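You operate a simulated robot arm through the tools that you are given. There is no shell and no other tool.

You run a simulated robot arm. Do the job below in one go: nothing can be reset, and whatever is moved stays where it is left.

JOB
Wind 60 metres of green yarn on the hand winder at firm tension.
Fine: set the stop slide to 60 m, put the green toggle in the socket and shut the clamp before cranking.
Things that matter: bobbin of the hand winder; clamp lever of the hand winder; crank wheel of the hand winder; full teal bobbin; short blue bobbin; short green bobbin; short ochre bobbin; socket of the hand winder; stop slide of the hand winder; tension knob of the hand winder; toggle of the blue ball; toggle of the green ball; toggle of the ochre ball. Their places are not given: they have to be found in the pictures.

Only the result counts: the job must be done as asked and must still hold three seconds after the hand-in. Knocking over, shifting, dropping, spilling or breaking anything else fails it.

ROBOT AND FRAMES
A 7-joint arm with a two-finger gripper, fixed in place. Base frame: the origin is at the foot of the arm, x ahead of it, y to its left, z up; the work surface is at about z = 780. Lengths are in mm, angles in degrees, forces in N, time in s.
With the tool pointing down near the work surface it reaches from about 380 to 780 mm from the base axis. Its first joint turns from -143.0 to 143.0 degrees. Payload 2.45 kg.
The TCP is the grasp point between the finger pads, 26 mm short of the fingertips. In the tool frame z runs along the fingers and y along their closing line. The gripper opens to 96 mm. The gripper's body begins 69 mm behind the TCP.
Orientation is told as [roll, pitch, yaw] about the base's x, y, z axes, in that order, counted from this pose: with the fingers straight down and closing along the base's y, the tool's x points along the base's -x, its y along +y and its z along -z.

CONTROLS
- The arm moves only by the tool play_rows. Its argument "increments" is one flat list of numbers, 7 for each row, row after row: the turn, a rotation vector about the base's x, y, z in units of 180 degrees (1.0 is 180 degrees), then the shift along the base's x, y, z in units of 250 mm (1.0 is 250 mm), then the opening, from 0 (shut) to 1 (fully open). In form: [ax, ay, az, x, y, z, gripper, ax, ay, az, x, y, z, gripper, ...]. A call has 1 to 20 rows; each row is the pose to reach, as a shift and turn from the pose commanded when the call began. A call with a number of a shift or a turn outside -1 to 1 is refused whole. A row lasts 0.2 s, in which the tool goes at most 50 mm and 8.6 degrees; a call with a longer step from one row to the next is refused whole, and so is a gripper value outside its range. A pose out of reach is approached as far as the arm can. The call stops where the force on the tool passes 40 N (or 10 N more than at its start, if that is more) or the arm is blocked; 0.2 s more then pass. Each finger halts on what it meets, pressing with about 28 N; the grip force reading is that of the motor and also rises with nothing between the fingers. The clock runs only during rows and for 0.2 s after the last one: add rows that repeat a pose to give the fingers time. The reply holds the time, the measured pose of the TCP, the force on the tool along the base axes, the opening and the grip force, in the units named above and with some noise, with the torque about the TCP (base axes, N m) and any sound that the robot's microphone picked up.
- Cameras (640 x 400 px; columns grow to the right, rows downward): "scene" is fixed at [48.3, -652.2, 1381.2]; the picture's right is [0.34, -0.94, 0.00], its down [-0.60, -0.22, -0.77] and it looks along [0.73, 0.26, -0.64] (base axes); focal length 342 px, centre (320, 200). "wrist" rides on the gripper at [82, 3, -98] in the tool frame; the picture's right is [-0.04, 1.00, 0.00], its down [-0.73, -0.03, -0.68] and it looks along [-0.68, -0.03, 0.73] (tool axes); focal length 256 px, centre (320, 200).
- get_image(camera): a new picture of that camera. The clock stands still meanwhile.
- slide_trunk(by): slides the trunk up (or, below 0, down) by that many mm; the arm rides with it, the base frame stays. It gives what a move gives, with no picture.
- probe_pixels(camera, pixels): for up to 12 pixels [column, row] of the newest picture of that camera ("zoom" is the newest enlarged one), the place [x, y, z] in the base frame of the surface seen there, good to about 2 mm. The clock stands still meanwhile.
- enlarge(camera, box): a new picture of the part [left, top, right, bottom] of that camera's present view, enlarged. The clock stands still meanwhile.
- finish_job(): hands the job in; it is judged then, once.

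Unless the task says otherwise, let go and move clear before handing in.

The tools are called after "Call:" as name(argument=value, ...) on one line, values as JSON. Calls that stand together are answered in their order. play_rows: Moves the arm, as the interface text tells. Its arguments: {"type":"object","properties":{"increments":{"type":"array","items":{"type":"number"}}},"required":["increments"]} The other tools are called the same way: slide_trunk (by) slides the trunk up or down; get_image (camera) takes a picture; probe_pixels (camera, pixels) gives the place of the surface under pixels of a picture; enlarge (camera, box) takes an enlarged picture of a part of a camera's view; finish_job () hands the job in.

At the start:

```text
clock: 0.0
tool_pos: [491.4, -178.8, 1118.5]
orientation: [0.0, 0.0, 0.1]
contact_force: [0.0, -0.6, -0.2]
torque: [-0.04, 0.01, 0.0]
finger_gap: 96.0
grip_force: 0.2
trunk travel left (down, up): [-575.0, 65.0]
```

scene: 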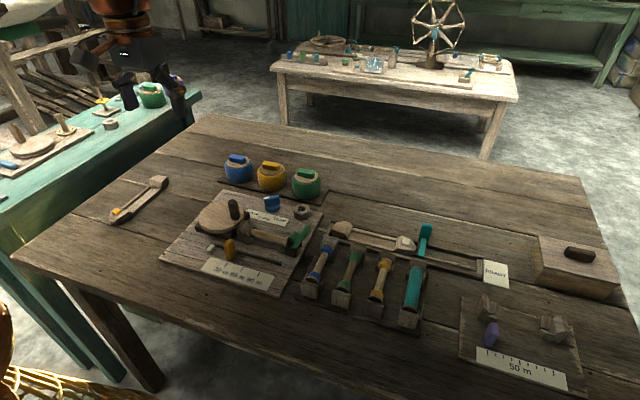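
wrist: 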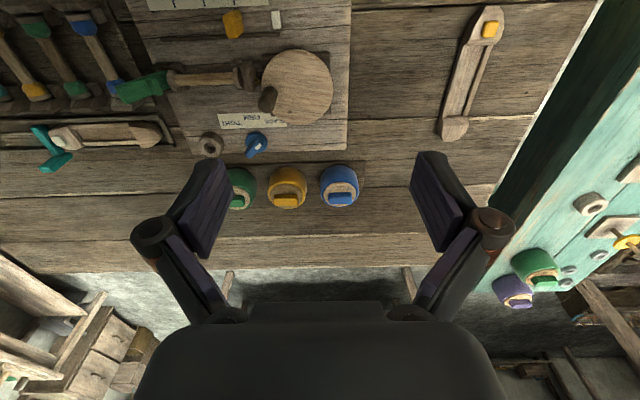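

The scene picture shows the hand winder around (245,240) with its scale at (238,275), and the three yarn balls at (238,168), (271,176) and (306,183). I'll enlarge the views to look closer.

Call:
enlarge(camera="scene", box=[150, 140, 350, 300])

Call:
enlarge(camera="wrist", box=[100, 0, 380, 220])

```text
2.50 times, centred on (250, 220) of scene
```

zoom: 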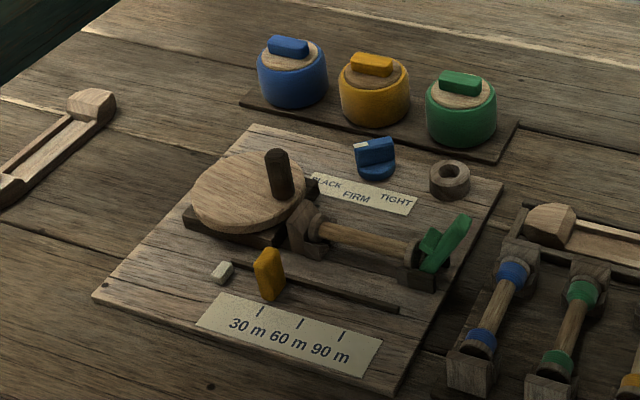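

```text
1.82 times, centred on (240, 110) of wrist
```

zoom: 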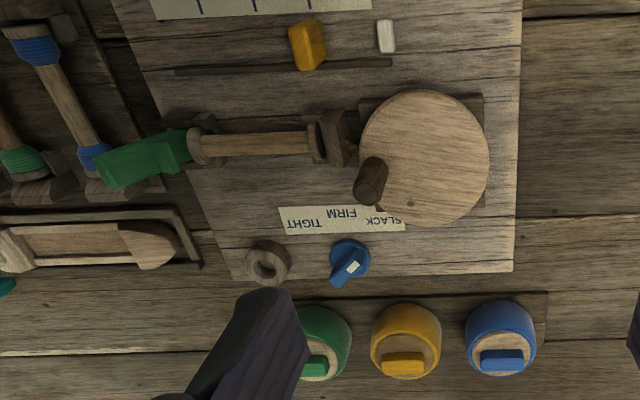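

The zoom shows the orange stop slide at (308,43), the green clamp lever at (150,160), the ring socket at (267,262), the blue knob at (350,260) and the crank disc at (425,157). I'll probe their places.

Call:
probe_pixels(camera="zoom", pixels=[[308, 30], [311, 60], [386, 36], [280, 65], [267, 262], [267, 245], [352, 267], [340, 282], [425, 157], [372, 170], [372, 198], [150, 160]])

Call:
probe_pixels(camera="zoom", pixels=[[110, 180], [180, 145], [200, 148], [260, 145], [330, 145], [200, 6], [253, 6], [310, 6], [312, 366], [320, 340], [404, 362], [190, 69]])

Call:
enlarge(camera="scene", box=[250, 200, 330, 264])

```text
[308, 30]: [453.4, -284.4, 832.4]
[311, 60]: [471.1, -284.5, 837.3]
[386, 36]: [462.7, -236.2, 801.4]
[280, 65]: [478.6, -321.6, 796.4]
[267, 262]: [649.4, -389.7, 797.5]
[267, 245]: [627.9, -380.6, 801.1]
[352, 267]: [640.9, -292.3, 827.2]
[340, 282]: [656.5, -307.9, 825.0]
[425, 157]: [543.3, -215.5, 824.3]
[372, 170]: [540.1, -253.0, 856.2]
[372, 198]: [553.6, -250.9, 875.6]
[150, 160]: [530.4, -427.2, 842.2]
```

```text
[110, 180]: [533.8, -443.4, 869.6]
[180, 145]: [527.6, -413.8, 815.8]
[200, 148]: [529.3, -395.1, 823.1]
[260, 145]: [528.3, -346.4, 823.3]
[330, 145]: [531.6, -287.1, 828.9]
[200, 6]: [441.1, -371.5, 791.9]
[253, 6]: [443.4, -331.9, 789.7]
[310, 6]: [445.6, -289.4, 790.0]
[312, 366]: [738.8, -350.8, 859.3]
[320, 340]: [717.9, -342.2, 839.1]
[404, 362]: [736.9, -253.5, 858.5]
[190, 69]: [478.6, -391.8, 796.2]
```

```text
6.25 times, centred on (290, 232) of scene
```

zoom: 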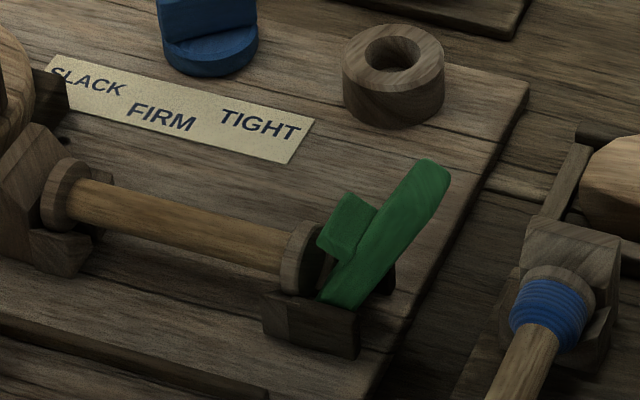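

The second zoom shows the clamp lever leaning outward (open) with its jaw facing the bobbin end, and the socket ring at (393,75). Next I'll look at the balls and toggles and the stop slide up close.

Call:
enlarge(camera="scene", box=[215, 145, 335, 241])

Call:
probe_pixels(camera="scene", pixels=[[300, 173], [308, 172], [316, 175], [303, 178], [306, 192], [292, 203], [302, 212], [272, 200], [45, 245], [150, 360], [195, 115], [420, 385]])

```text
4.17 times, centred on (275, 193) of scene
```

zoom: 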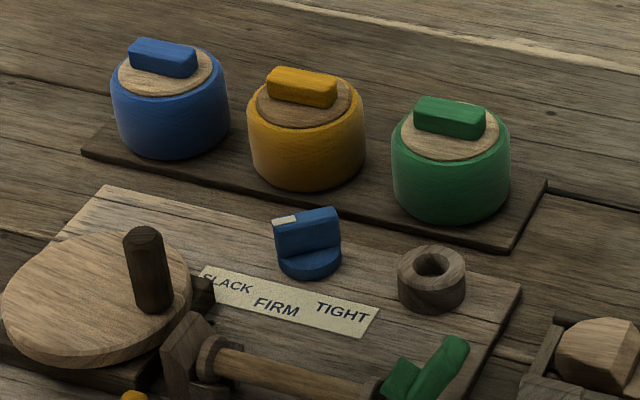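

```text
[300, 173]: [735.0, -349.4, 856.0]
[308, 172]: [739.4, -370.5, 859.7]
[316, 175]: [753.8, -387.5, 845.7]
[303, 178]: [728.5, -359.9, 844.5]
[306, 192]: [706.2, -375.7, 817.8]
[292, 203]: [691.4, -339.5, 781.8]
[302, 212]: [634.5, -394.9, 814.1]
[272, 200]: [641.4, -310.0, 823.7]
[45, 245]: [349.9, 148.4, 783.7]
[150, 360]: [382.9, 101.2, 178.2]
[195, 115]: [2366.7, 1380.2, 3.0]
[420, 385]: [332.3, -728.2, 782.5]
```

The green toggle's bar spans roughly y −345 to −385 at x≈738, z≈858, about 820 mm from the base axis. I'll look at the neighbouring tables for examples and enlarge the socket and toggle.

Call:
enlarge(camera="scene", box=[270, 0, 520, 100])

Call:
enlarge(camera="scene", box=[0, 60, 200, 220])

Call:
enlarge(camera="scene", box=[280, 160, 330, 200])

Call:
enlarge(camera="scene", box=[180, 220, 280, 300])

Call:
enlarge(camera="scene", box=[290, 200, 640, 400])

```text
2.56 times, centred on (395, 50) of scene
```

zoom: 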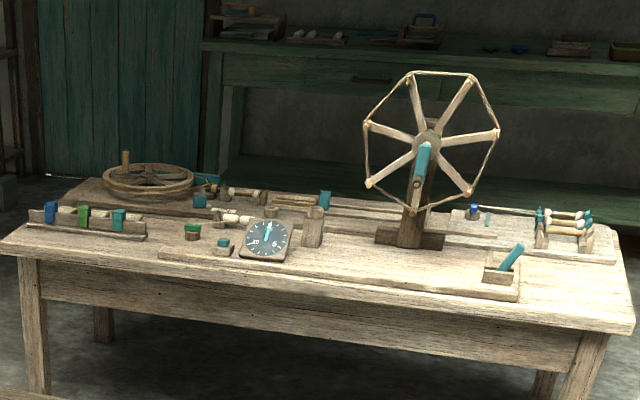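

```text
2.50 times, centred on (100, 140) of scene
```

zoom: 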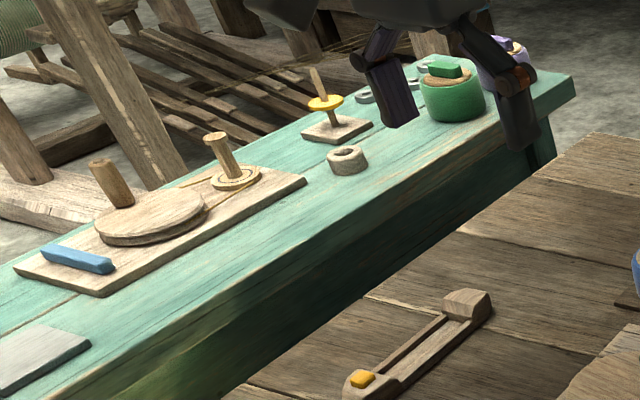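

```text
10.00 times, centred on (305, 180) of scene
```

zoom: 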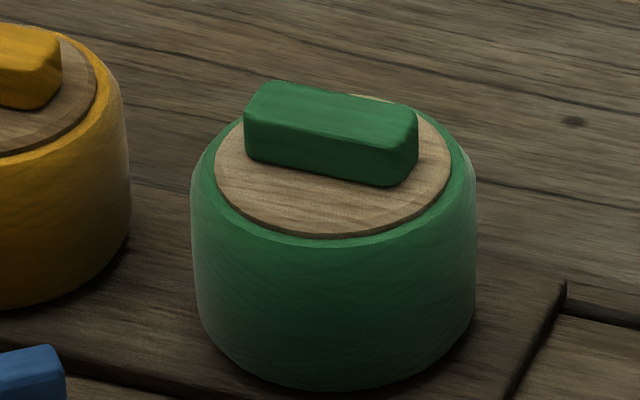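

```text
5.00 times, centred on (230, 260) of scene
```

zoom: 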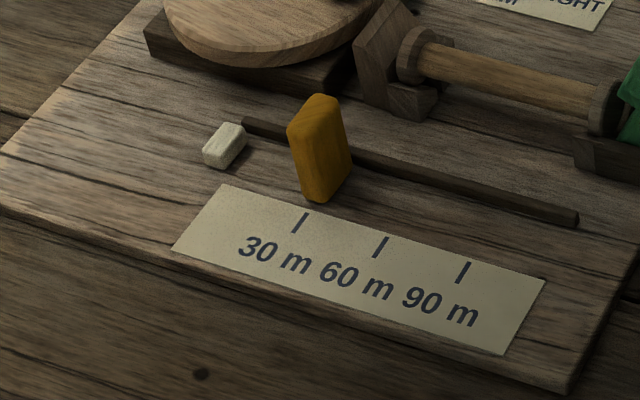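

```text
1.83 times, centred on (465, 300) of scene
```

zoom: 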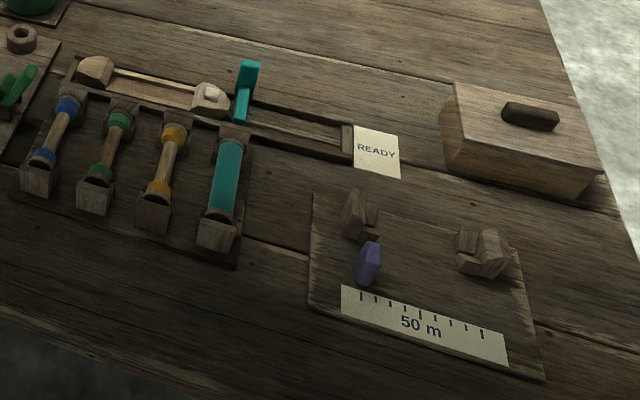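

The toggle bar is about 40 mm long along y, and the slide's tab stands in the groove next to the 30 m tick. I'll move the hand to (480, −330, 1000) for a close look at the knob, socket and toggle.

Call:
play_rows(increments=[0, 0, 0, -0.01, -0.12, -0.1, 1, 0, 0, 0, -0.02, -0.24, -0.2, 1, 0, 0, 0, -0.03, -0.36, -0.3, 1, 0, 0, 0, -0.04, -0.48, -0.4, 1, 0, 0, 0, -0.046, -0.6, -0.47, 1, 0, 0, 0, -0.046, -0.6, -0.47, 1])

Call:
get_image(camera="wrist")

```text
clock: 1.4
tool_pos: [480.0, -330.3, 998.6]
orientation: [0.0, 0.0, 0.1]
contact_force: [0.0, -0.1, 0.0]
torque: [0.0, 0.02, 0.02]
finger_gap: 96.1
grip_force: 0.0
trunk travel left (down, up): [-575.0, 65.0]
```

```text
taken
```

wrist: 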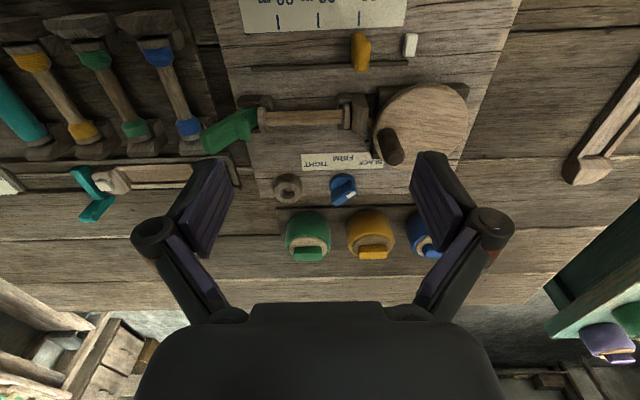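

The wrist view has the whole winder: ticks at (278,22), (318,18) and (358,15), slide at (361,52) and knob at (343,188). I'll enlarge both halves and probe them accurately.

Call:
enlarge(camera="wrist", box=[240, 0, 440, 125])

Call:
probe_pixels(camera="wrist", pixels=[[278, 26], [318, 22], [358, 19], [361, 38], [361, 60], [352, 62], [368, 50], [352, 50], [410, 40], [255, 68], [405, 62], [361, 69]])

Call:
enlarge(camera="wrist", box=[250, 140, 410, 240])

```text
3.20 times, centred on (340, 62) of wrist
```

zoom: 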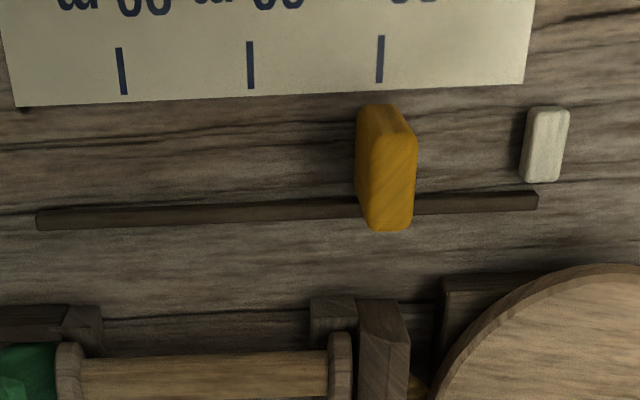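

```text
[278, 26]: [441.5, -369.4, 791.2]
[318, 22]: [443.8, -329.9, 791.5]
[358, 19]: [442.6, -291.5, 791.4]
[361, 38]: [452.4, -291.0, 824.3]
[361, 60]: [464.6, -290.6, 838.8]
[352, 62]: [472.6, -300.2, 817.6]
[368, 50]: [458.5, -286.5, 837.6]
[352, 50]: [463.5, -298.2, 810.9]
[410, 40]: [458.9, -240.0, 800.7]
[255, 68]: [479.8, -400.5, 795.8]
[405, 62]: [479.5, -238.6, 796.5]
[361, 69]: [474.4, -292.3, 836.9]
```

```text
4.00 times, centred on (330, 190) of wrist
```

zoom: 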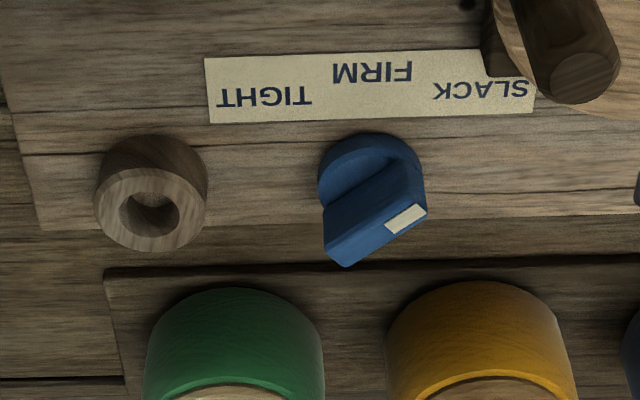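

The tab is centred near (464, −292), top z 838. The ticks are at y −291.5, −330 and −369, so it sits at 30 m and must go about 38.5 mm to −y. I'll half-close the gripper, move over the tab and go down.

Call:
play_rows(increments=[0, 0, 0, -0.02, 0.05, -0.13, 0.7, 0, 0, 0, -0.04, 0.1, -0.26, 0.5, 0, 0, 0, -0.064, 0.153, -0.394, 0.4, 0, 0, 0, -0.064, 0.153, -0.394, 0.4, 0, 0, 0, -0.064, 0.153, -0.394, 0.4, 0, 0, 0, -0.064, 0.153, -0.394, 0.4])

Call:
get_image(camera="wrist")

Call:
enlarge(camera="scene", box=[170, 200, 290, 296])

```text
clock: 2.8
tool_pos: [465.2, -289.3, 902.6]
orientation: [0.0, 0.0, -0.1]
contact_force: [0.5, -0.3, 1.0]
torque: [-0.02, 0.02, 0.02]
finger_gap: 38.6
grip_force: 0.1
trunk travel left (down, up): [-575.0, 65.0]
```

```text
taken
```

wrist: 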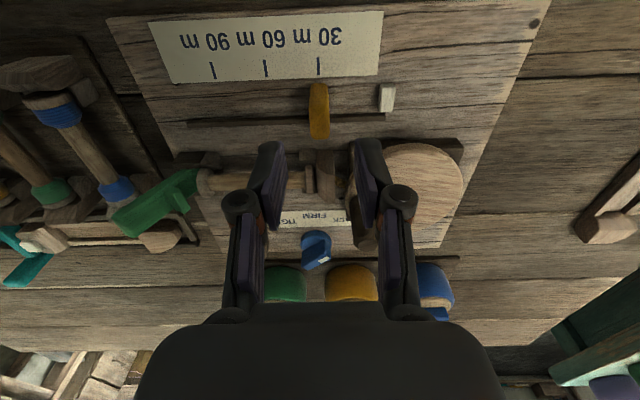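

```text
4.17 times, centred on (230, 248) of scene
```

zoom: 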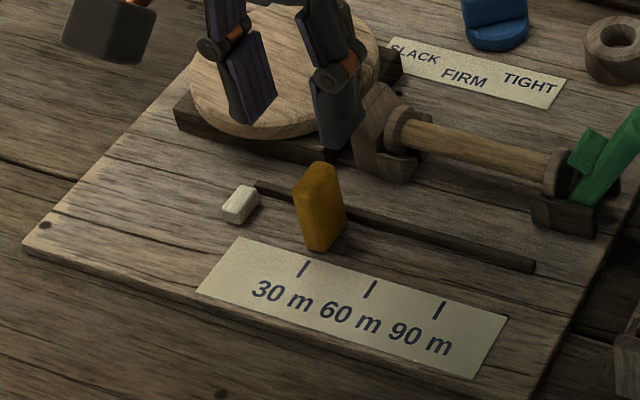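

The wrist view is centred on the tab at (319,110) with ticks at (213,70), (265,68) and (318,66). I'll probe the tab sides and ticks from this close view.

Call:
probe_pixels(camera="wrist", pixels=[[213, 72], [265, 70], [318, 68], [313, 90], [325, 90], [313, 120], [327, 120], [319, 88], [319, 134], [310, 110], [386, 97], [330, 123]])

Call:
enlarge(camera="wrist", box=[260, 50, 400, 150])

```text
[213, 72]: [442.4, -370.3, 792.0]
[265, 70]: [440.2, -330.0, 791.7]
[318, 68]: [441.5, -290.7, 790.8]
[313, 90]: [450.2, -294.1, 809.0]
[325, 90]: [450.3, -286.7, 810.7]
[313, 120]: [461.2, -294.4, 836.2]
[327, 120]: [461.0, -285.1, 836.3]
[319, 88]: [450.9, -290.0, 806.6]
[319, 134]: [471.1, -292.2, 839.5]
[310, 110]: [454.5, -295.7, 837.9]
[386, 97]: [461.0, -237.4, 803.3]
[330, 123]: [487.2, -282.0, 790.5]
```

```text
4.00 times, centred on (330, 100) of wrist
```

zoom: 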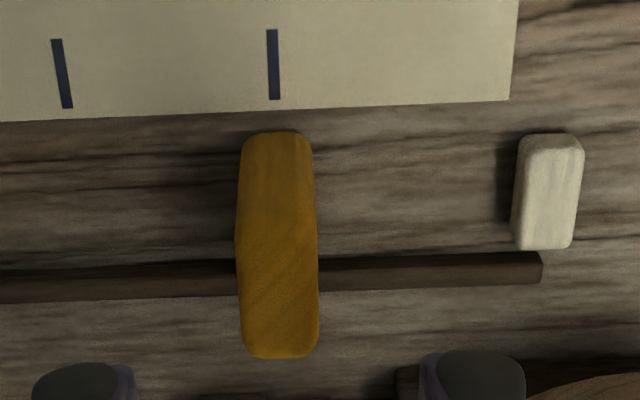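

The tab is about 10 mm thick, centred at y≈−290.3 and x≈461, and the 60 m tick is at y≈−330. I'll descend to z≈828 and close on it.

Call:
play_rows(increments=[0, 0, 0, -0.006, 0.002, -0.1, 0.4, 0, 0, 0, -0.012, 0.004, -0.2, 0.4, 0, 0, 0, -0.012, 0.004, -0.285, 0.4, 0, 0, 0, -0.012, 0.004, -0.285, 0.4, 0, 0, 0, -0.012, 0.004, -0.285, 0.4])

Call:
enlarge(camera="scene", box=[170, 200, 290, 296])

```text
clock: 4.0
tool_pos: [460.7, -289.0, 832.0]
orientation: [0.0, 0.0, 0.1]
contact_force: [-0.2, 0.4, -0.7]
torque: [-0.03, 0.0, 0.02]
finger_gap: 38.4
grip_force: 0.1
trunk travel left (down, up): [-575.0, 65.0]
```

```text
4.17 times, centred on (230, 248) of scene
```

zoom: 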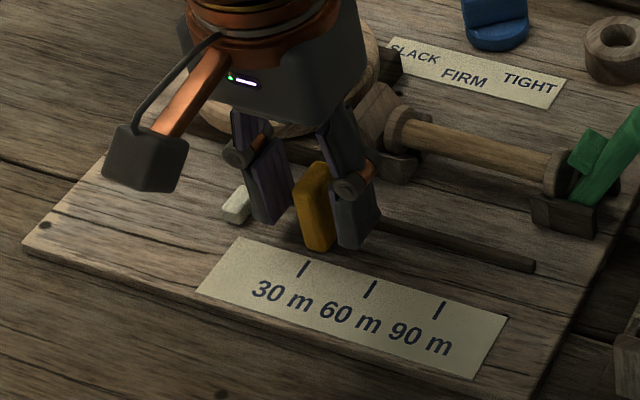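

The fingers straddle the tab at (315,205) in the zoom. I'll close now.

Call:
play_rows(increments=[0, 0, 0, 0, 0, 0, 0.2, 0, 0, 0, 0, 0, 0, 0.05, 0, 0, 0, 0, 0, 0, 0, 0, 0, 0, 0, 0, 0, 0, 0, 0, 0, 0, 0, 0, 0])

```text
clock: 5.2
tool_pos: [461.5, -289.0, 831.2]
orientation: [-0.1, 0.0, 0.0]
contact_force: [-0.7, -3.3, -0.6]
torque: [-0.07, -0.84, -0.04]
finger_gap: 13.8
grip_force: 40.4
trunk travel left (down, up): [-575.0, 65.0]
```

The tab is gripped with a 13.8 mm gap and 40 N. I'll slide it towards −y by about 39 mm in small steps.

Call:
play_rows(increments=[0, 0, 0, 0, -0.03, 0, 0, 0, 0, 0, 0, -0.06, 0, 0, 0, 0, 0, 0, -0.09, 0, 0, 0, 0, 0, 0, -0.12, 0, 0, 0, 0, 0, 0, -0.15, 0, 0, 0, 0, 0, 0, -0.158, 0, 0, 0, 0, 0, 0, -0.158, 0, 0])

Call:
enlarge(camera="scene", box=[190, 220, 270, 284])

Call:
get_image(camera="wrist")

```text
clock: 6.8
tool_pos: [462.6, -329.4, 830.8]
orientation: [-0.1, -0.1, 0.0]
contact_force: [9.8, -1.6, 24.2]
torque: [0.0, -0.99, -0.04]
finger_gap: 13.5
grip_force: 40.2
trunk travel left (down, up): [-575.0, 65.0]
```

```text
6.25 times, centred on (230, 252) of scene
```

zoom: 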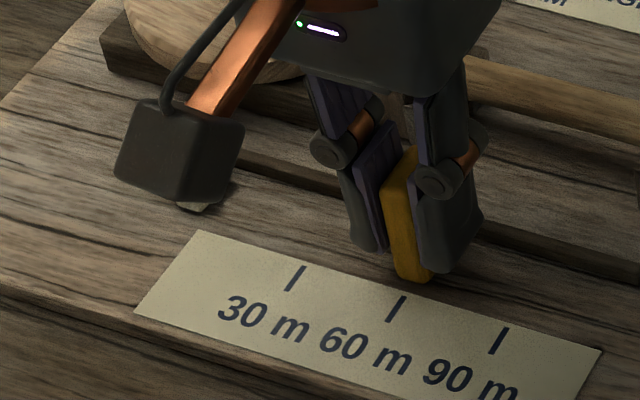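

```text
taken
```

wrist: 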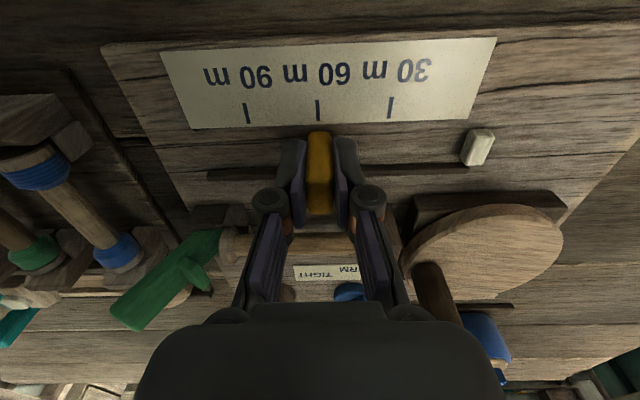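

The tab now lines up with the 60 m tick at (318,110). I'll open the fingers and rise, then check.

Call:
play_rows(increments=[0, 0, 0, 0, 0, 0, 0.15, 0, 0, 0, 0, 0, 0, 0.35, 0, 0, 0, 0, 0, 0, 0.35, 0, 0, 0, 0, 0, 0.1, 0.35, 0, 0, 0, 0, 0, 0.25, 0.35, 0, 0, 0, 0, 0, 0.4, 0.35, 0, 0, 0, 0, 0, 0.4, 0.35])

Call:
get_image(camera="wrist")

Call:
enlarge(camera="wrist", box=[200, 40, 400, 160])

Call:
enlarge(camera="scene", box=[190, 220, 270, 284])

```text
clock: 8.4
tool_pos: [460.7, -331.2, 929.0]
orientation: [0.1, 0.0, 0.0]
contact_force: [0.3, -0.1, 0.1]
torque: [-0.02, 0.02, 0.0]
finger_gap: 33.8
grip_force: 0.1
trunk travel left (down, up): [-575.0, 65.0]
```

```text
taken
```

wrist: 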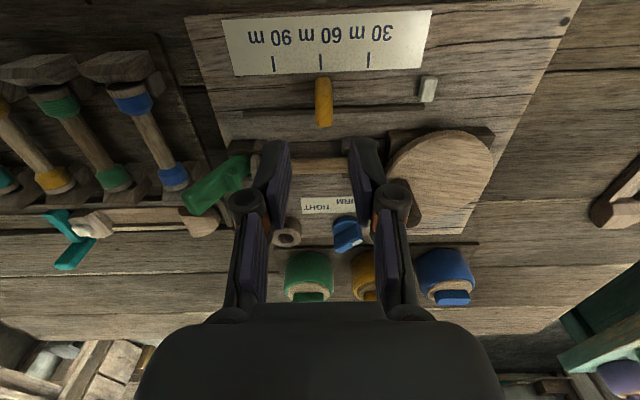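

```text
3.20 times, centred on (300, 100) of wrist
```

zoom: 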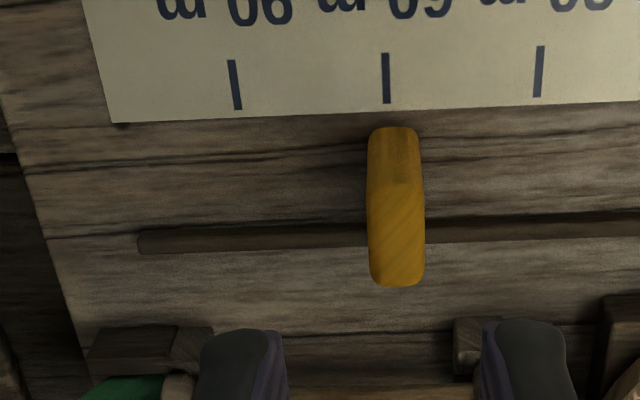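

```text
6.25 times, centred on (230, 252) of scene
```

zoom: 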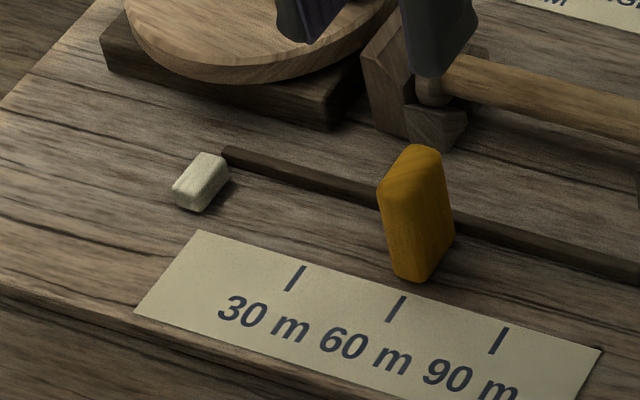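

In the zoom the tab (395,205) sits just beside the 60 m tick (386,78). I'll probe to quantify the offset, including the board tilt.

Call:
probe_pixels(camera="wrist", pixels=[[274, 68], [321, 66], [368, 64], [318, 85], [330, 85], [318, 105], [331, 105], [324, 82], [324, 125], [250, 113], [410, 105], [427, 95]])

Call:
enlarge(camera="wrist", box=[270, 170, 390, 260])

```text
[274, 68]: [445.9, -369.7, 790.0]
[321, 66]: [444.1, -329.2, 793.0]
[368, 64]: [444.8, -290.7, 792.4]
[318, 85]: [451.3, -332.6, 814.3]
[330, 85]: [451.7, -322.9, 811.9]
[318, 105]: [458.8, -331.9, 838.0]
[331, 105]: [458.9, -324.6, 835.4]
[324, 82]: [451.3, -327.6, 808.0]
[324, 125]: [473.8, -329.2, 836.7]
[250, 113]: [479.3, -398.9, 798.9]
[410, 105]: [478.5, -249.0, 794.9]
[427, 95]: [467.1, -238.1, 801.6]
```

```text
4.44 times, centred on (330, 215) of wrist
```

zoom: 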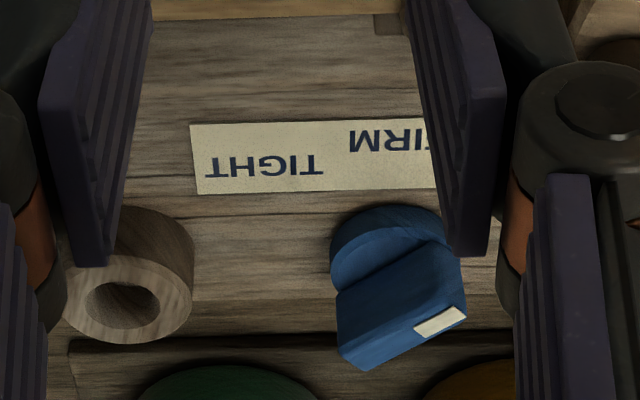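

The tab centre at y≈−328.5 matches the 60 m tick at −329.5. Next is the knob, so I'll move up with the gripper open for a clear view of it.

Call:
play_rows(increments=[0, 0, 0, 0.05, 0.04, 0.05, 0.5, 0, 0, 0, 0.1, 0.08, 0.1, 0.8, 0, 0, 0, 0.16, 0.12, 0.13, 1, 0, 0, 0, 0.16, 0.12, 0.13, 1, 0, 0, 0, 0.16, 0.12, 0.13, 1])

Call:
get_image(camera="wrist")

Call:
enlarge(camera="wrist", box=[240, 140, 400, 240])

```text
clock: 9.6
tool_pos: [500.2, -299.8, 963.0]
orientation: [0.0, 0.0, 0.1]
contact_force: [0.1, 0.5, 0.1]
torque: [0.0, 0.02, 0.03]
finger_gap: 96.0
grip_force: 0.2
trunk travel left (down, up): [-575.0, 65.0]
```

```text
taken
```

wrist: 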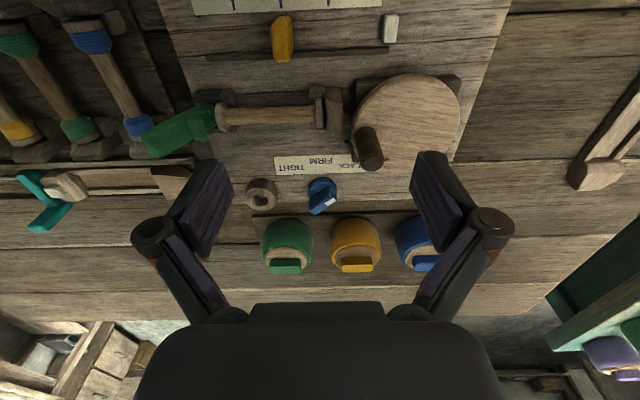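

```text
4.00 times, centred on (320, 190) of wrist
```

zoom: 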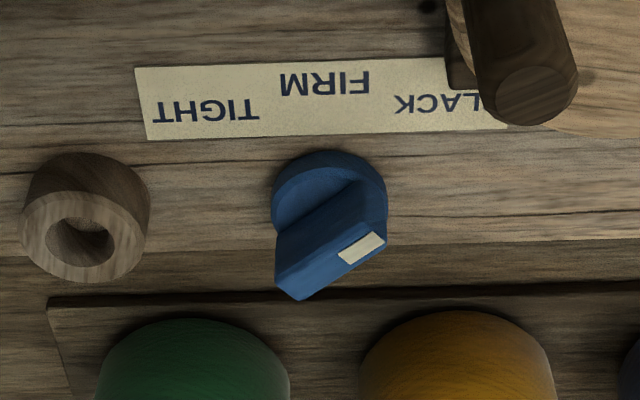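

Call:
probe_pixels(camera="zoom", pixels=[[345, 258], [378, 240], [340, 200], [285, 235], [362, 248], [300, 285], [325, 270], [300, 195], [325, 82], [205, 112], [450, 105], [330, 155]])

Call:
probe_pixels(camera="zoom", pixels=[[30, 235], [80, 215], [130, 235], [80, 275], [45, 240], [112, 240], [80, 200], [80, 255], [80, 240], [525, 95], [470, 60], [280, 262]])

```text
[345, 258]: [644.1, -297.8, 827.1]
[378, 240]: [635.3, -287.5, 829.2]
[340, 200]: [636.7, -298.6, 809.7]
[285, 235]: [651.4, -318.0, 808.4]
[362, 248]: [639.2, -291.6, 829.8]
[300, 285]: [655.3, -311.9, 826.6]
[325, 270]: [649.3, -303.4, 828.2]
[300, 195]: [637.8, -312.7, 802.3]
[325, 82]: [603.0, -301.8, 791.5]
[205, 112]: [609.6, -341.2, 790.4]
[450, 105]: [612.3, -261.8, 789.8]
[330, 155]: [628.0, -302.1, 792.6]
```

```text
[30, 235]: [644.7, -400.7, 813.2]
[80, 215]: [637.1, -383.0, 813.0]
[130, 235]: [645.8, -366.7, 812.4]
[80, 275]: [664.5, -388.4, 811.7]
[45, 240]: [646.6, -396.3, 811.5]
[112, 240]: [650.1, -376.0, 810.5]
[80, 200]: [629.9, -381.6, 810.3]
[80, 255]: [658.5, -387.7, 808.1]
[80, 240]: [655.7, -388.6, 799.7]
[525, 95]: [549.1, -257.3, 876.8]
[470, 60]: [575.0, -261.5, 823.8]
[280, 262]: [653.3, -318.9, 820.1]
```

The pip's line runs along (−0.65, +0.76) and the plate centre is about (646, −300). SLACK, FIRM and TIGHT lie at about +49°, 0° and −48° from −x, so the knob needs about +49° about z. I'll bring the hand over it with yaw −49.5° and half-open fingers.

Call:
play_rows(increments=[0, 0, -0.0458, 0.1, 0, -0.04, 0.8, 0, 0, -0.0917, 0.2, 0, -0.08, 0.6, 0, 0, -0.1375, 0.3, 0, -0.12, 0.4, 0, 0, -0.1833, 0.4, 0, -0.16, 0.4, 0, 0, -0.2292, 0.5, 0, -0.2, 0.4, 0, 0, -0.275, 0.584, 0, -0.25, 0.4, 0, 0, -0.275, 0.584, 0, -0.25, 0.4])

Call:
get_image(camera="wrist")

Call:
enlarge(camera="scene", box=[225, 160, 325, 240])

```text
clock: 11.2
tool_pos: [646.9, -296.6, 900.6]
orientation: [0.0, 0.0, -49.5]
contact_force: [0.3, 0.1, 0.4]
torque: [0.0, -0.01, 0.0]
finger_gap: 38.4
grip_force: 0.1
trunk travel left (down, up): [-575.0, 65.0]
```

```text
taken
```

wrist: 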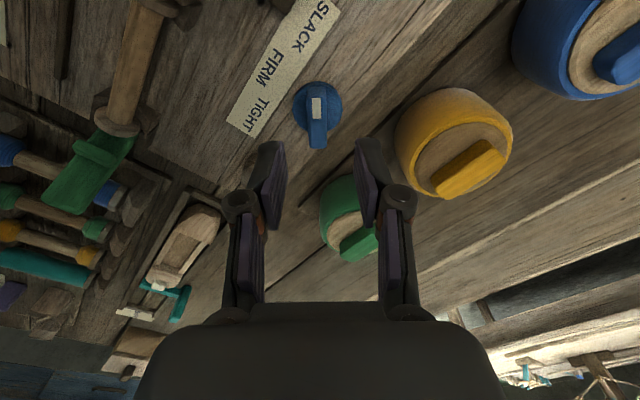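

```text
5.00 times, centred on (275, 200) of scene
```

zoom: 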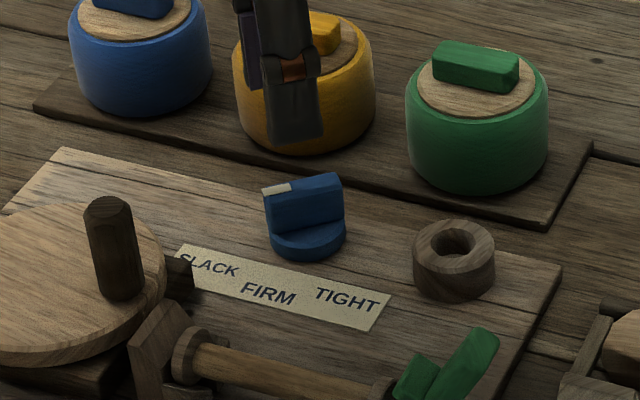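

The knob plate appears upright in the wrist view at (317,115), so the yaw matches. I'll probe its centre from this close view.

Call:
enlarge(camera="wrist", box=[260, 60, 380, 160])

Call:
probe_pixels(camera="wrist", pixels=[[317, 86], [311, 105], [322, 105], [311, 125], [325, 125], [310, 143], [325, 143], [317, 146], [296, 105], [340, 110], [317, 100], [317, 135]])

```text
4.00 times, centred on (320, 110) of wrist
```

zoom: 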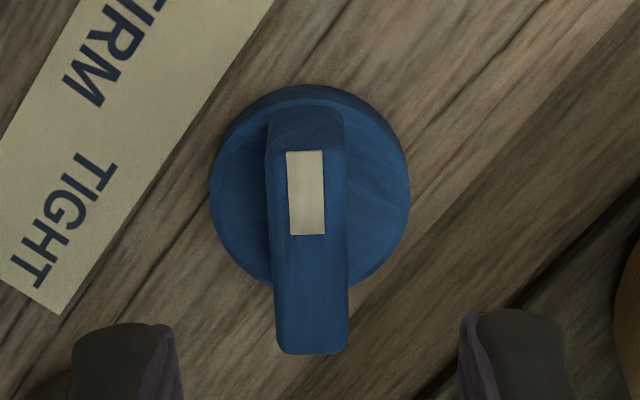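

```text
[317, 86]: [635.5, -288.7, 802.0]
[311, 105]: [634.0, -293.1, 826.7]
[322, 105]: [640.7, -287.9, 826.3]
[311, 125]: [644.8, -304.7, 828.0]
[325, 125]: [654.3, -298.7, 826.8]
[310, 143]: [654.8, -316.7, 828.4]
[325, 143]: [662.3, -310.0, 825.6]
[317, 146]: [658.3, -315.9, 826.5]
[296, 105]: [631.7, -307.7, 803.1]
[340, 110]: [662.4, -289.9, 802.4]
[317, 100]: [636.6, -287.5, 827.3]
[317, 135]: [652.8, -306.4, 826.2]
```

The plate centre is about (647, −300.5), top z 827. I'll descend to TCP z≈838, let it settle and check the alignment before closing.

Call:
play_rows(increments=[0, 0, 0, 0, 0, -0.06, 0.4, 0, 0, 0, 0, 0, -0.12, 0.4, 0, 0, 0, 0, 0, -0.16, 0.4, 0, 0, 0, 0, 0, -0.16, 0.4, 0, 0, 0, 0, 0, -0.16, 0.4])

Call:
get_image(camera="wrist")

```text
clock: 12.4
tool_pos: [646.5, -299.7, 860.4]
orientation: [0.0, 0.1, -49.3]
contact_force: [0.5, -0.4, 0.0]
torque: [0.0, -0.01, 0.01]
finger_gap: 38.7
grip_force: 0.0
trunk travel left (down, up): [-575.0, 65.0]
```

```text
taken
```

wrist: 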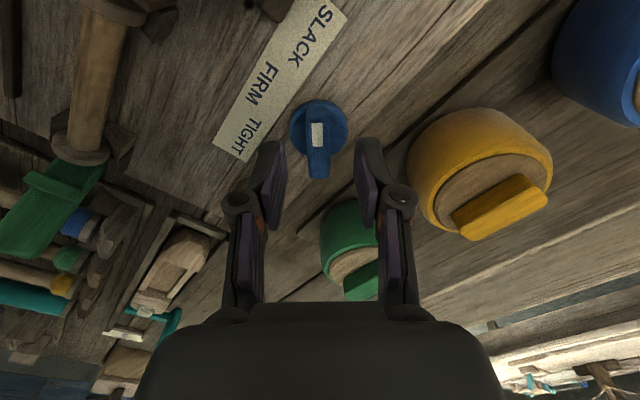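

Now TCP is at (646.5, −299.7, 860), centred over the plate. I'll go down 22 mm and close on the plate.

Call:
play_rows(increments=[0, 0, 0, 0, -0.002, -0.045, 0.4, 0, 0, 0, 0, -0.002, -0.09, 0.4, 0, 0, 0, 0, -0.002, -0.09, 0.25, 0, 0, 0, 0, -0.002, -0.09, 0.1, 0, 0, 0, 0, -0.002, -0.09, 0, 0, 0, 0, 0, -0.002, -0.09, 0, 0, 0, 0, 0, -0.002, -0.09, 0])

Call:
enlarge(camera="wrist", box=[240, 60, 400, 180])

Call:
enlarge(camera="scene", box=[225, 160, 325, 240])

```text
clock: 14.0
tool_pos: [646.0, -300.0, 837.1]
orientation: [0.0, -0.1, -49.6]
contact_force: [-2.3, -2.3, -2.3]
torque: [-0.61, -0.39, 0.0]
finger_gap: 13.8
grip_force: 40.3
trunk travel left (down, up): [-575.0, 65.0]
```

```text
3.33 times, centred on (320, 120) of wrist
```

zoom: 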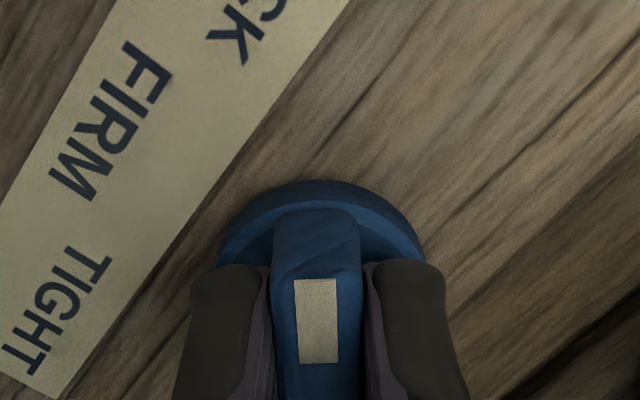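

```text
5.00 times, centred on (275, 200) of scene
```

zoom: 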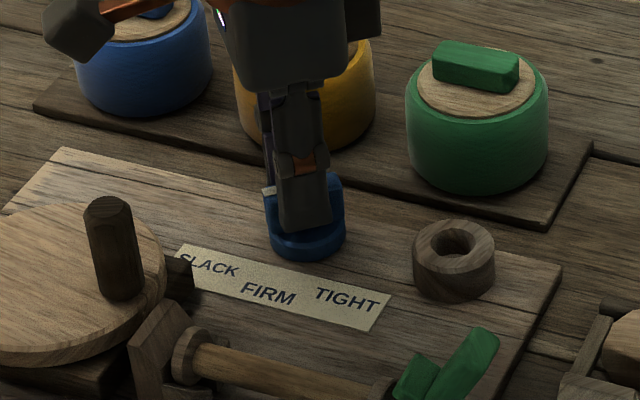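

The plate is gripped (13.8 mm gap). I'll turn it +49.5° about z in 8 steps.

Call:
play_rows(increments=[0, 0, 0.034, 0, 0, 0, 0, 0, 0, 0.069, 0, 0, 0, 0, 0, 0, 0.103, 0, 0, 0, 0, 0, 0, 0.138, 0, 0, 0, 0, 0, 0, 0.172, 0, 0, 0, 0, 0, 0, 0.206, 0, 0, 0, 0, 0, 0, 0.241, 0, 0, 0, 0, 0, 0, 0.275, 0, 0, 0, 0, 0, 0, 0.275, 0, 0, 0, 0])

Call:
get_image(camera="wrist")

Call:
enlarge(camera="wrist", box=[240, 60, 400, 180])

```text
clock: 16.0
tool_pos: [643.9, -301.3, 838.0]
orientation: [0.0, -0.1, -0.1]
contact_force: [-17.0, -21.5, -2.3]
torque: [-0.52, 0.66, -0.06]
finger_gap: 14.0
grip_force: 40.3
trunk travel left (down, up): [-575.0, 65.0]
```

```text
taken
```

wrist: 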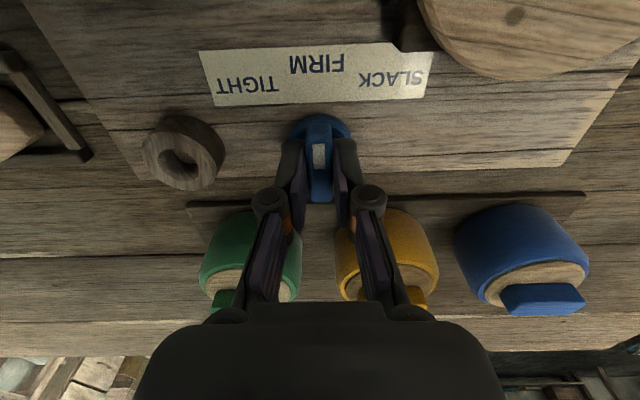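

```text
3.33 times, centred on (320, 120) of wrist
```

zoom: 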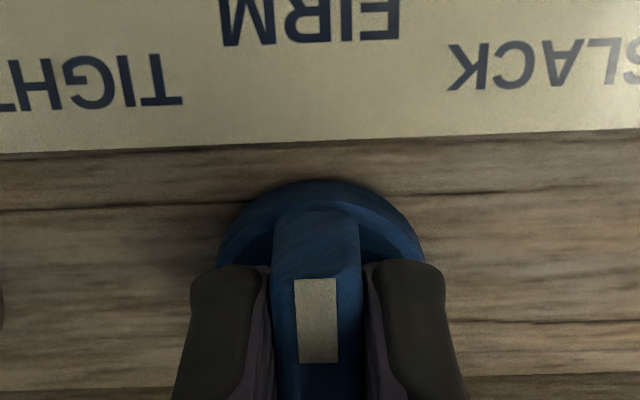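

The pip at (320,155) now points straight to FIRM at (316,63). I'll release and rise to check.

Call:
play_rows(increments=[0, 0, 0, 0, 0, 0, 0.15, 0, 0, 0, 0, 0, 0, 0.35, 0, 0, 0, 0, 0, 0, 0.4, 0, 0, 0, 0, 0, 0.1, 0.4, 0, 0, 0, 0, 0, 0.25, 0.4, 0, 0, 0, 0, 0, 0.4, 0.4, 0, 0, 0, 0, 0, 0.4, 0.4])

Call:
enlarge(camera="wrist", box=[220, 40, 420, 165])

Call:
enlarge(camera="scene", box=[225, 160, 325, 240])

```text
clock: 17.6
tool_pos: [648.2, -298.0, 937.6]
orientation: [-0.1, -0.1, 0.0]
contact_force: [-0.8, -0.1, -0.2]
torque: [0.0, 0.01, 0.03]
finger_gap: 38.6
grip_force: 0.1
trunk travel left (down, up): [-575.0, 65.0]
```

```text
3.20 times, centred on (320, 102) of wrist
```

zoom: 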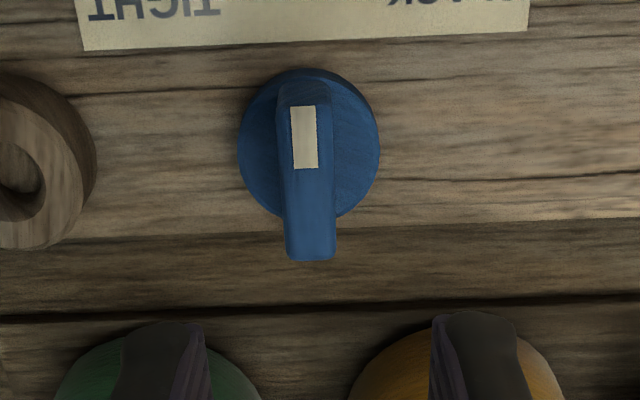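

```text
5.00 times, centred on (275, 200) of scene
```

zoom: 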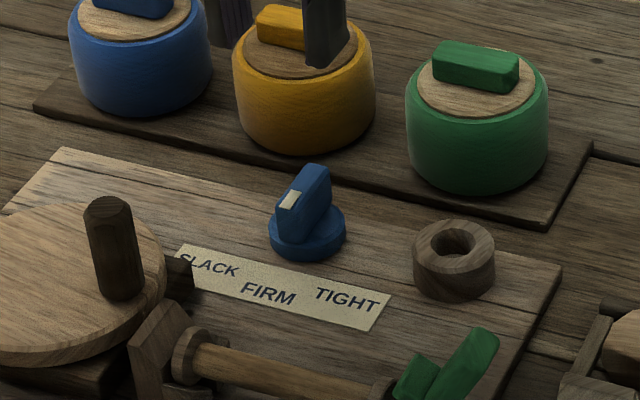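

The knob points at FIRM. Next is the green toggle, so I'll move back a little, open up and take a clear picture of it from a better angle.

Call:
play_rows(increments=[0, 0, 0, -0.1, -0.1, 0.06, 0.6, 0, 0, 0, -0.2, -0.2, 0.1, 0.8, 0, 0, 0, -0.3, -0.27, 0.15, 1, 0, 0, 0, -0.3, -0.27, 0.15, 1, 0, 0, 0, -0.3, -0.27, 0.15, 1])

Call:
get_image(camera="wrist")

Call:
enlarge(camera="wrist", box=[230, 100, 430, 260])

```text
clock: 18.8
tool_pos: [571.7, -364.8, 975.8]
orientation: [0.1, 0.1, 0.1]
contact_force: [-0.5, 0.0, -0.7]
torque: [0.01, 0.0, 0.0]
finger_gap: 96.2
grip_force: 0.0
trunk travel left (down, up): [-575.0, 65.0]
```

```text
taken
```

wrist: 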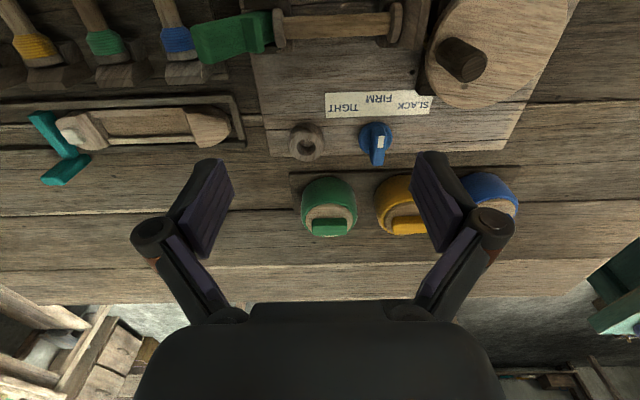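

```text
2.50 times, centred on (330, 180) of wrist
```

zoom: 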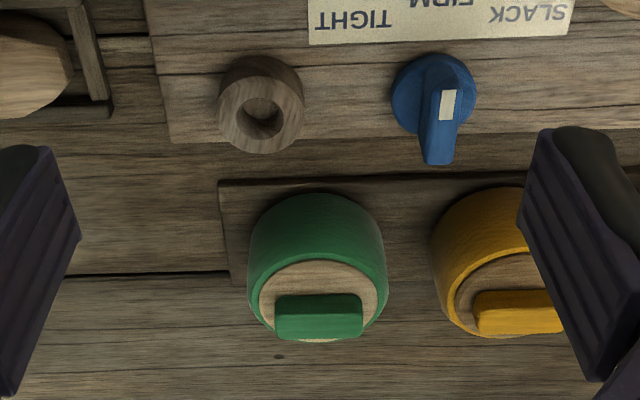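

Call:
probe_pixels(camera="zoom", pixels=[[278, 330], [360, 328], [278, 303], [358, 300], [318, 333], [318, 317], [268, 305], [318, 268], [318, 200], [380, 290], [440, 290], [318, 305]])

Call:
probe_pixels(camera="zoom", pixels=[[260, 80], [260, 95], [260, 143], [225, 110], [297, 110], [242, 118], [282, 118], [260, 120], [490, 320], [560, 320], [220, 185], [375, 265]])

```text
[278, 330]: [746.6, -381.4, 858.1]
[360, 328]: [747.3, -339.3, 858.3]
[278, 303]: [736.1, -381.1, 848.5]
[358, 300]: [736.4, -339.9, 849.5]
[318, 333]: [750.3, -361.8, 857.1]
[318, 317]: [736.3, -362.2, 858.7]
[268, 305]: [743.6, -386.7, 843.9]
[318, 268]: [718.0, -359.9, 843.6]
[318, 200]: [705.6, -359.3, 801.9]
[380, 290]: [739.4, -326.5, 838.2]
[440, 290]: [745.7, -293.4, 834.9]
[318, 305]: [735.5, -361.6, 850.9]
```

```text
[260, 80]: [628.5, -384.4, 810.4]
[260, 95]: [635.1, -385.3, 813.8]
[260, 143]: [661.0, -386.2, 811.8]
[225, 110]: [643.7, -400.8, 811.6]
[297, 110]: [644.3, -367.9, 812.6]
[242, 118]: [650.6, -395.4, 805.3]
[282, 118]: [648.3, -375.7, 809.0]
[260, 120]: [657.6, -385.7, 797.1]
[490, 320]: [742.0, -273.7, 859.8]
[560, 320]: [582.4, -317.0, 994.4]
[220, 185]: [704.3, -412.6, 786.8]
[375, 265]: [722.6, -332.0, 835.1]
```

The green toggle bar spans y −382 to −339 and x 735 to 750, z 845 to 858.5. The socket is centred at (645, −384.5), top z 812. At 826 mm radius it may be out of straight-down reach, so I'll test at a safe height above the ball.

Call:
play_rows(increments=[0, 0, 0, 0.14, 0.004, -0.03, 0.9, 0, 0, 0, 0.28, 0.008, -0.06, 0.8, 0, 0, 0, 0.42, 0.012, -0.09, 0.7, 0, 0, 0, 0.56, 0.016, -0.12, 0.65, 0, 0, 0, 0.685, 0.017, -0.144, 0.65, 0, 0, 0, 0.685, 0.017, -0.144, 0.65, 0, 0, 0, 0.685, 0.017, -0.144, 0.65])

Call:
get_image(camera="scene")

```text
clock: 20.4
tool_pos: [689.5, -360.3, 937.6]
orientation: [0.0, 0.1, 0.0]
contact_force: [-0.2, -0.3, -0.3]
torque: [0.0, -0.01, -0.01]
finger_gap: 62.4
grip_force: 0.0
out of reach, approached as far as the arm can: row 4, 5, 6, 7
trunk travel left (down, up): [-575.0, 65.0]
```

```text
taken
```

scene: 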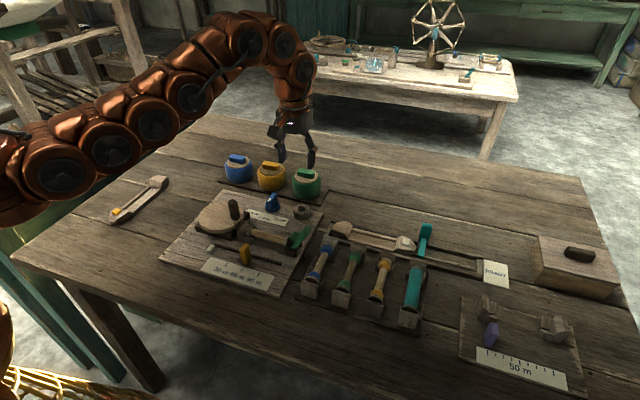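

The arm stopped at x 689 (778 mm radius), so straight down is out of reach. I'll tilt the tool outward about y by 22° to gain reach.

Call:
play_rows(increments=[0, -0.04, 0, 0, 0, 0, 0.65, 0, -0.08, 0, 0, 0, 0, 0.65, 0, -0.122, 0, 0, 0, 0, 0.65, 0, -0.122, 0, 0, 0, 0, 0.65, 0, -0.122, 0, 0, 0, 0, 0.65])

Call:
get_image(camera="wrist")

```text
clock: 21.6
tool_pos: [688.4, -360.9, 938.0]
orientation: [0.0, -22.0, 0.1]
contact_force: [0.0, 0.4, -0.3]
torque: [-0.01, 0.01, -0.02]
finger_gap: 62.4
grip_force: 0.1
trunk travel left (down, up): [-575.0, 65.0]
```

```text
taken
```

wrist: 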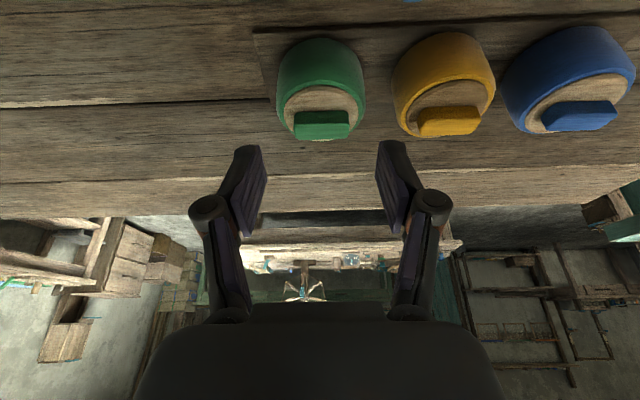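

The tilt worked and the baseline is the reached pose. Now I'll move out 54 mm in x at this height.

Call:
play_rows(increments=[0, 0, 0, 0.07, 0, 0, 0.65, 0, 0, 0, 0.14, 0, 0, 0.65, 0, 0, 0, 0.216, 0, 0, 0.65, 0, 0, 0, 0.216, 0, 0, 0.65, 0, 0, 0, 0.216, 0, 0, 0.65])

Call:
get_image(camera="wrist")

Call:
enlarge(camera="scene", box=[245, 100, 365, 196])

```text
clock: 22.8
tool_pos: [743.4, -361.9, 936.4]
orientation: [0.0, -21.9, 0.0]
contact_force: [0.7, 1.1, -0.5]
torque: [0.03, 0.0, 0.01]
finger_gap: 62.5
grip_force: 0.1
trunk travel left (down, up): [-575.0, 65.0]
```

```text
taken
```

wrist: 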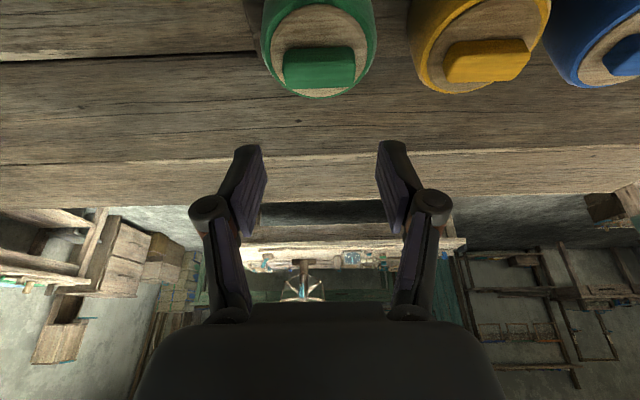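

```text
4.17 times, centred on (305, 148) of scene
```

zoom: 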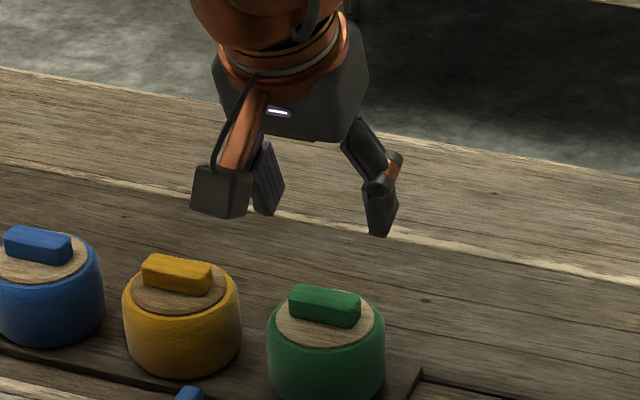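

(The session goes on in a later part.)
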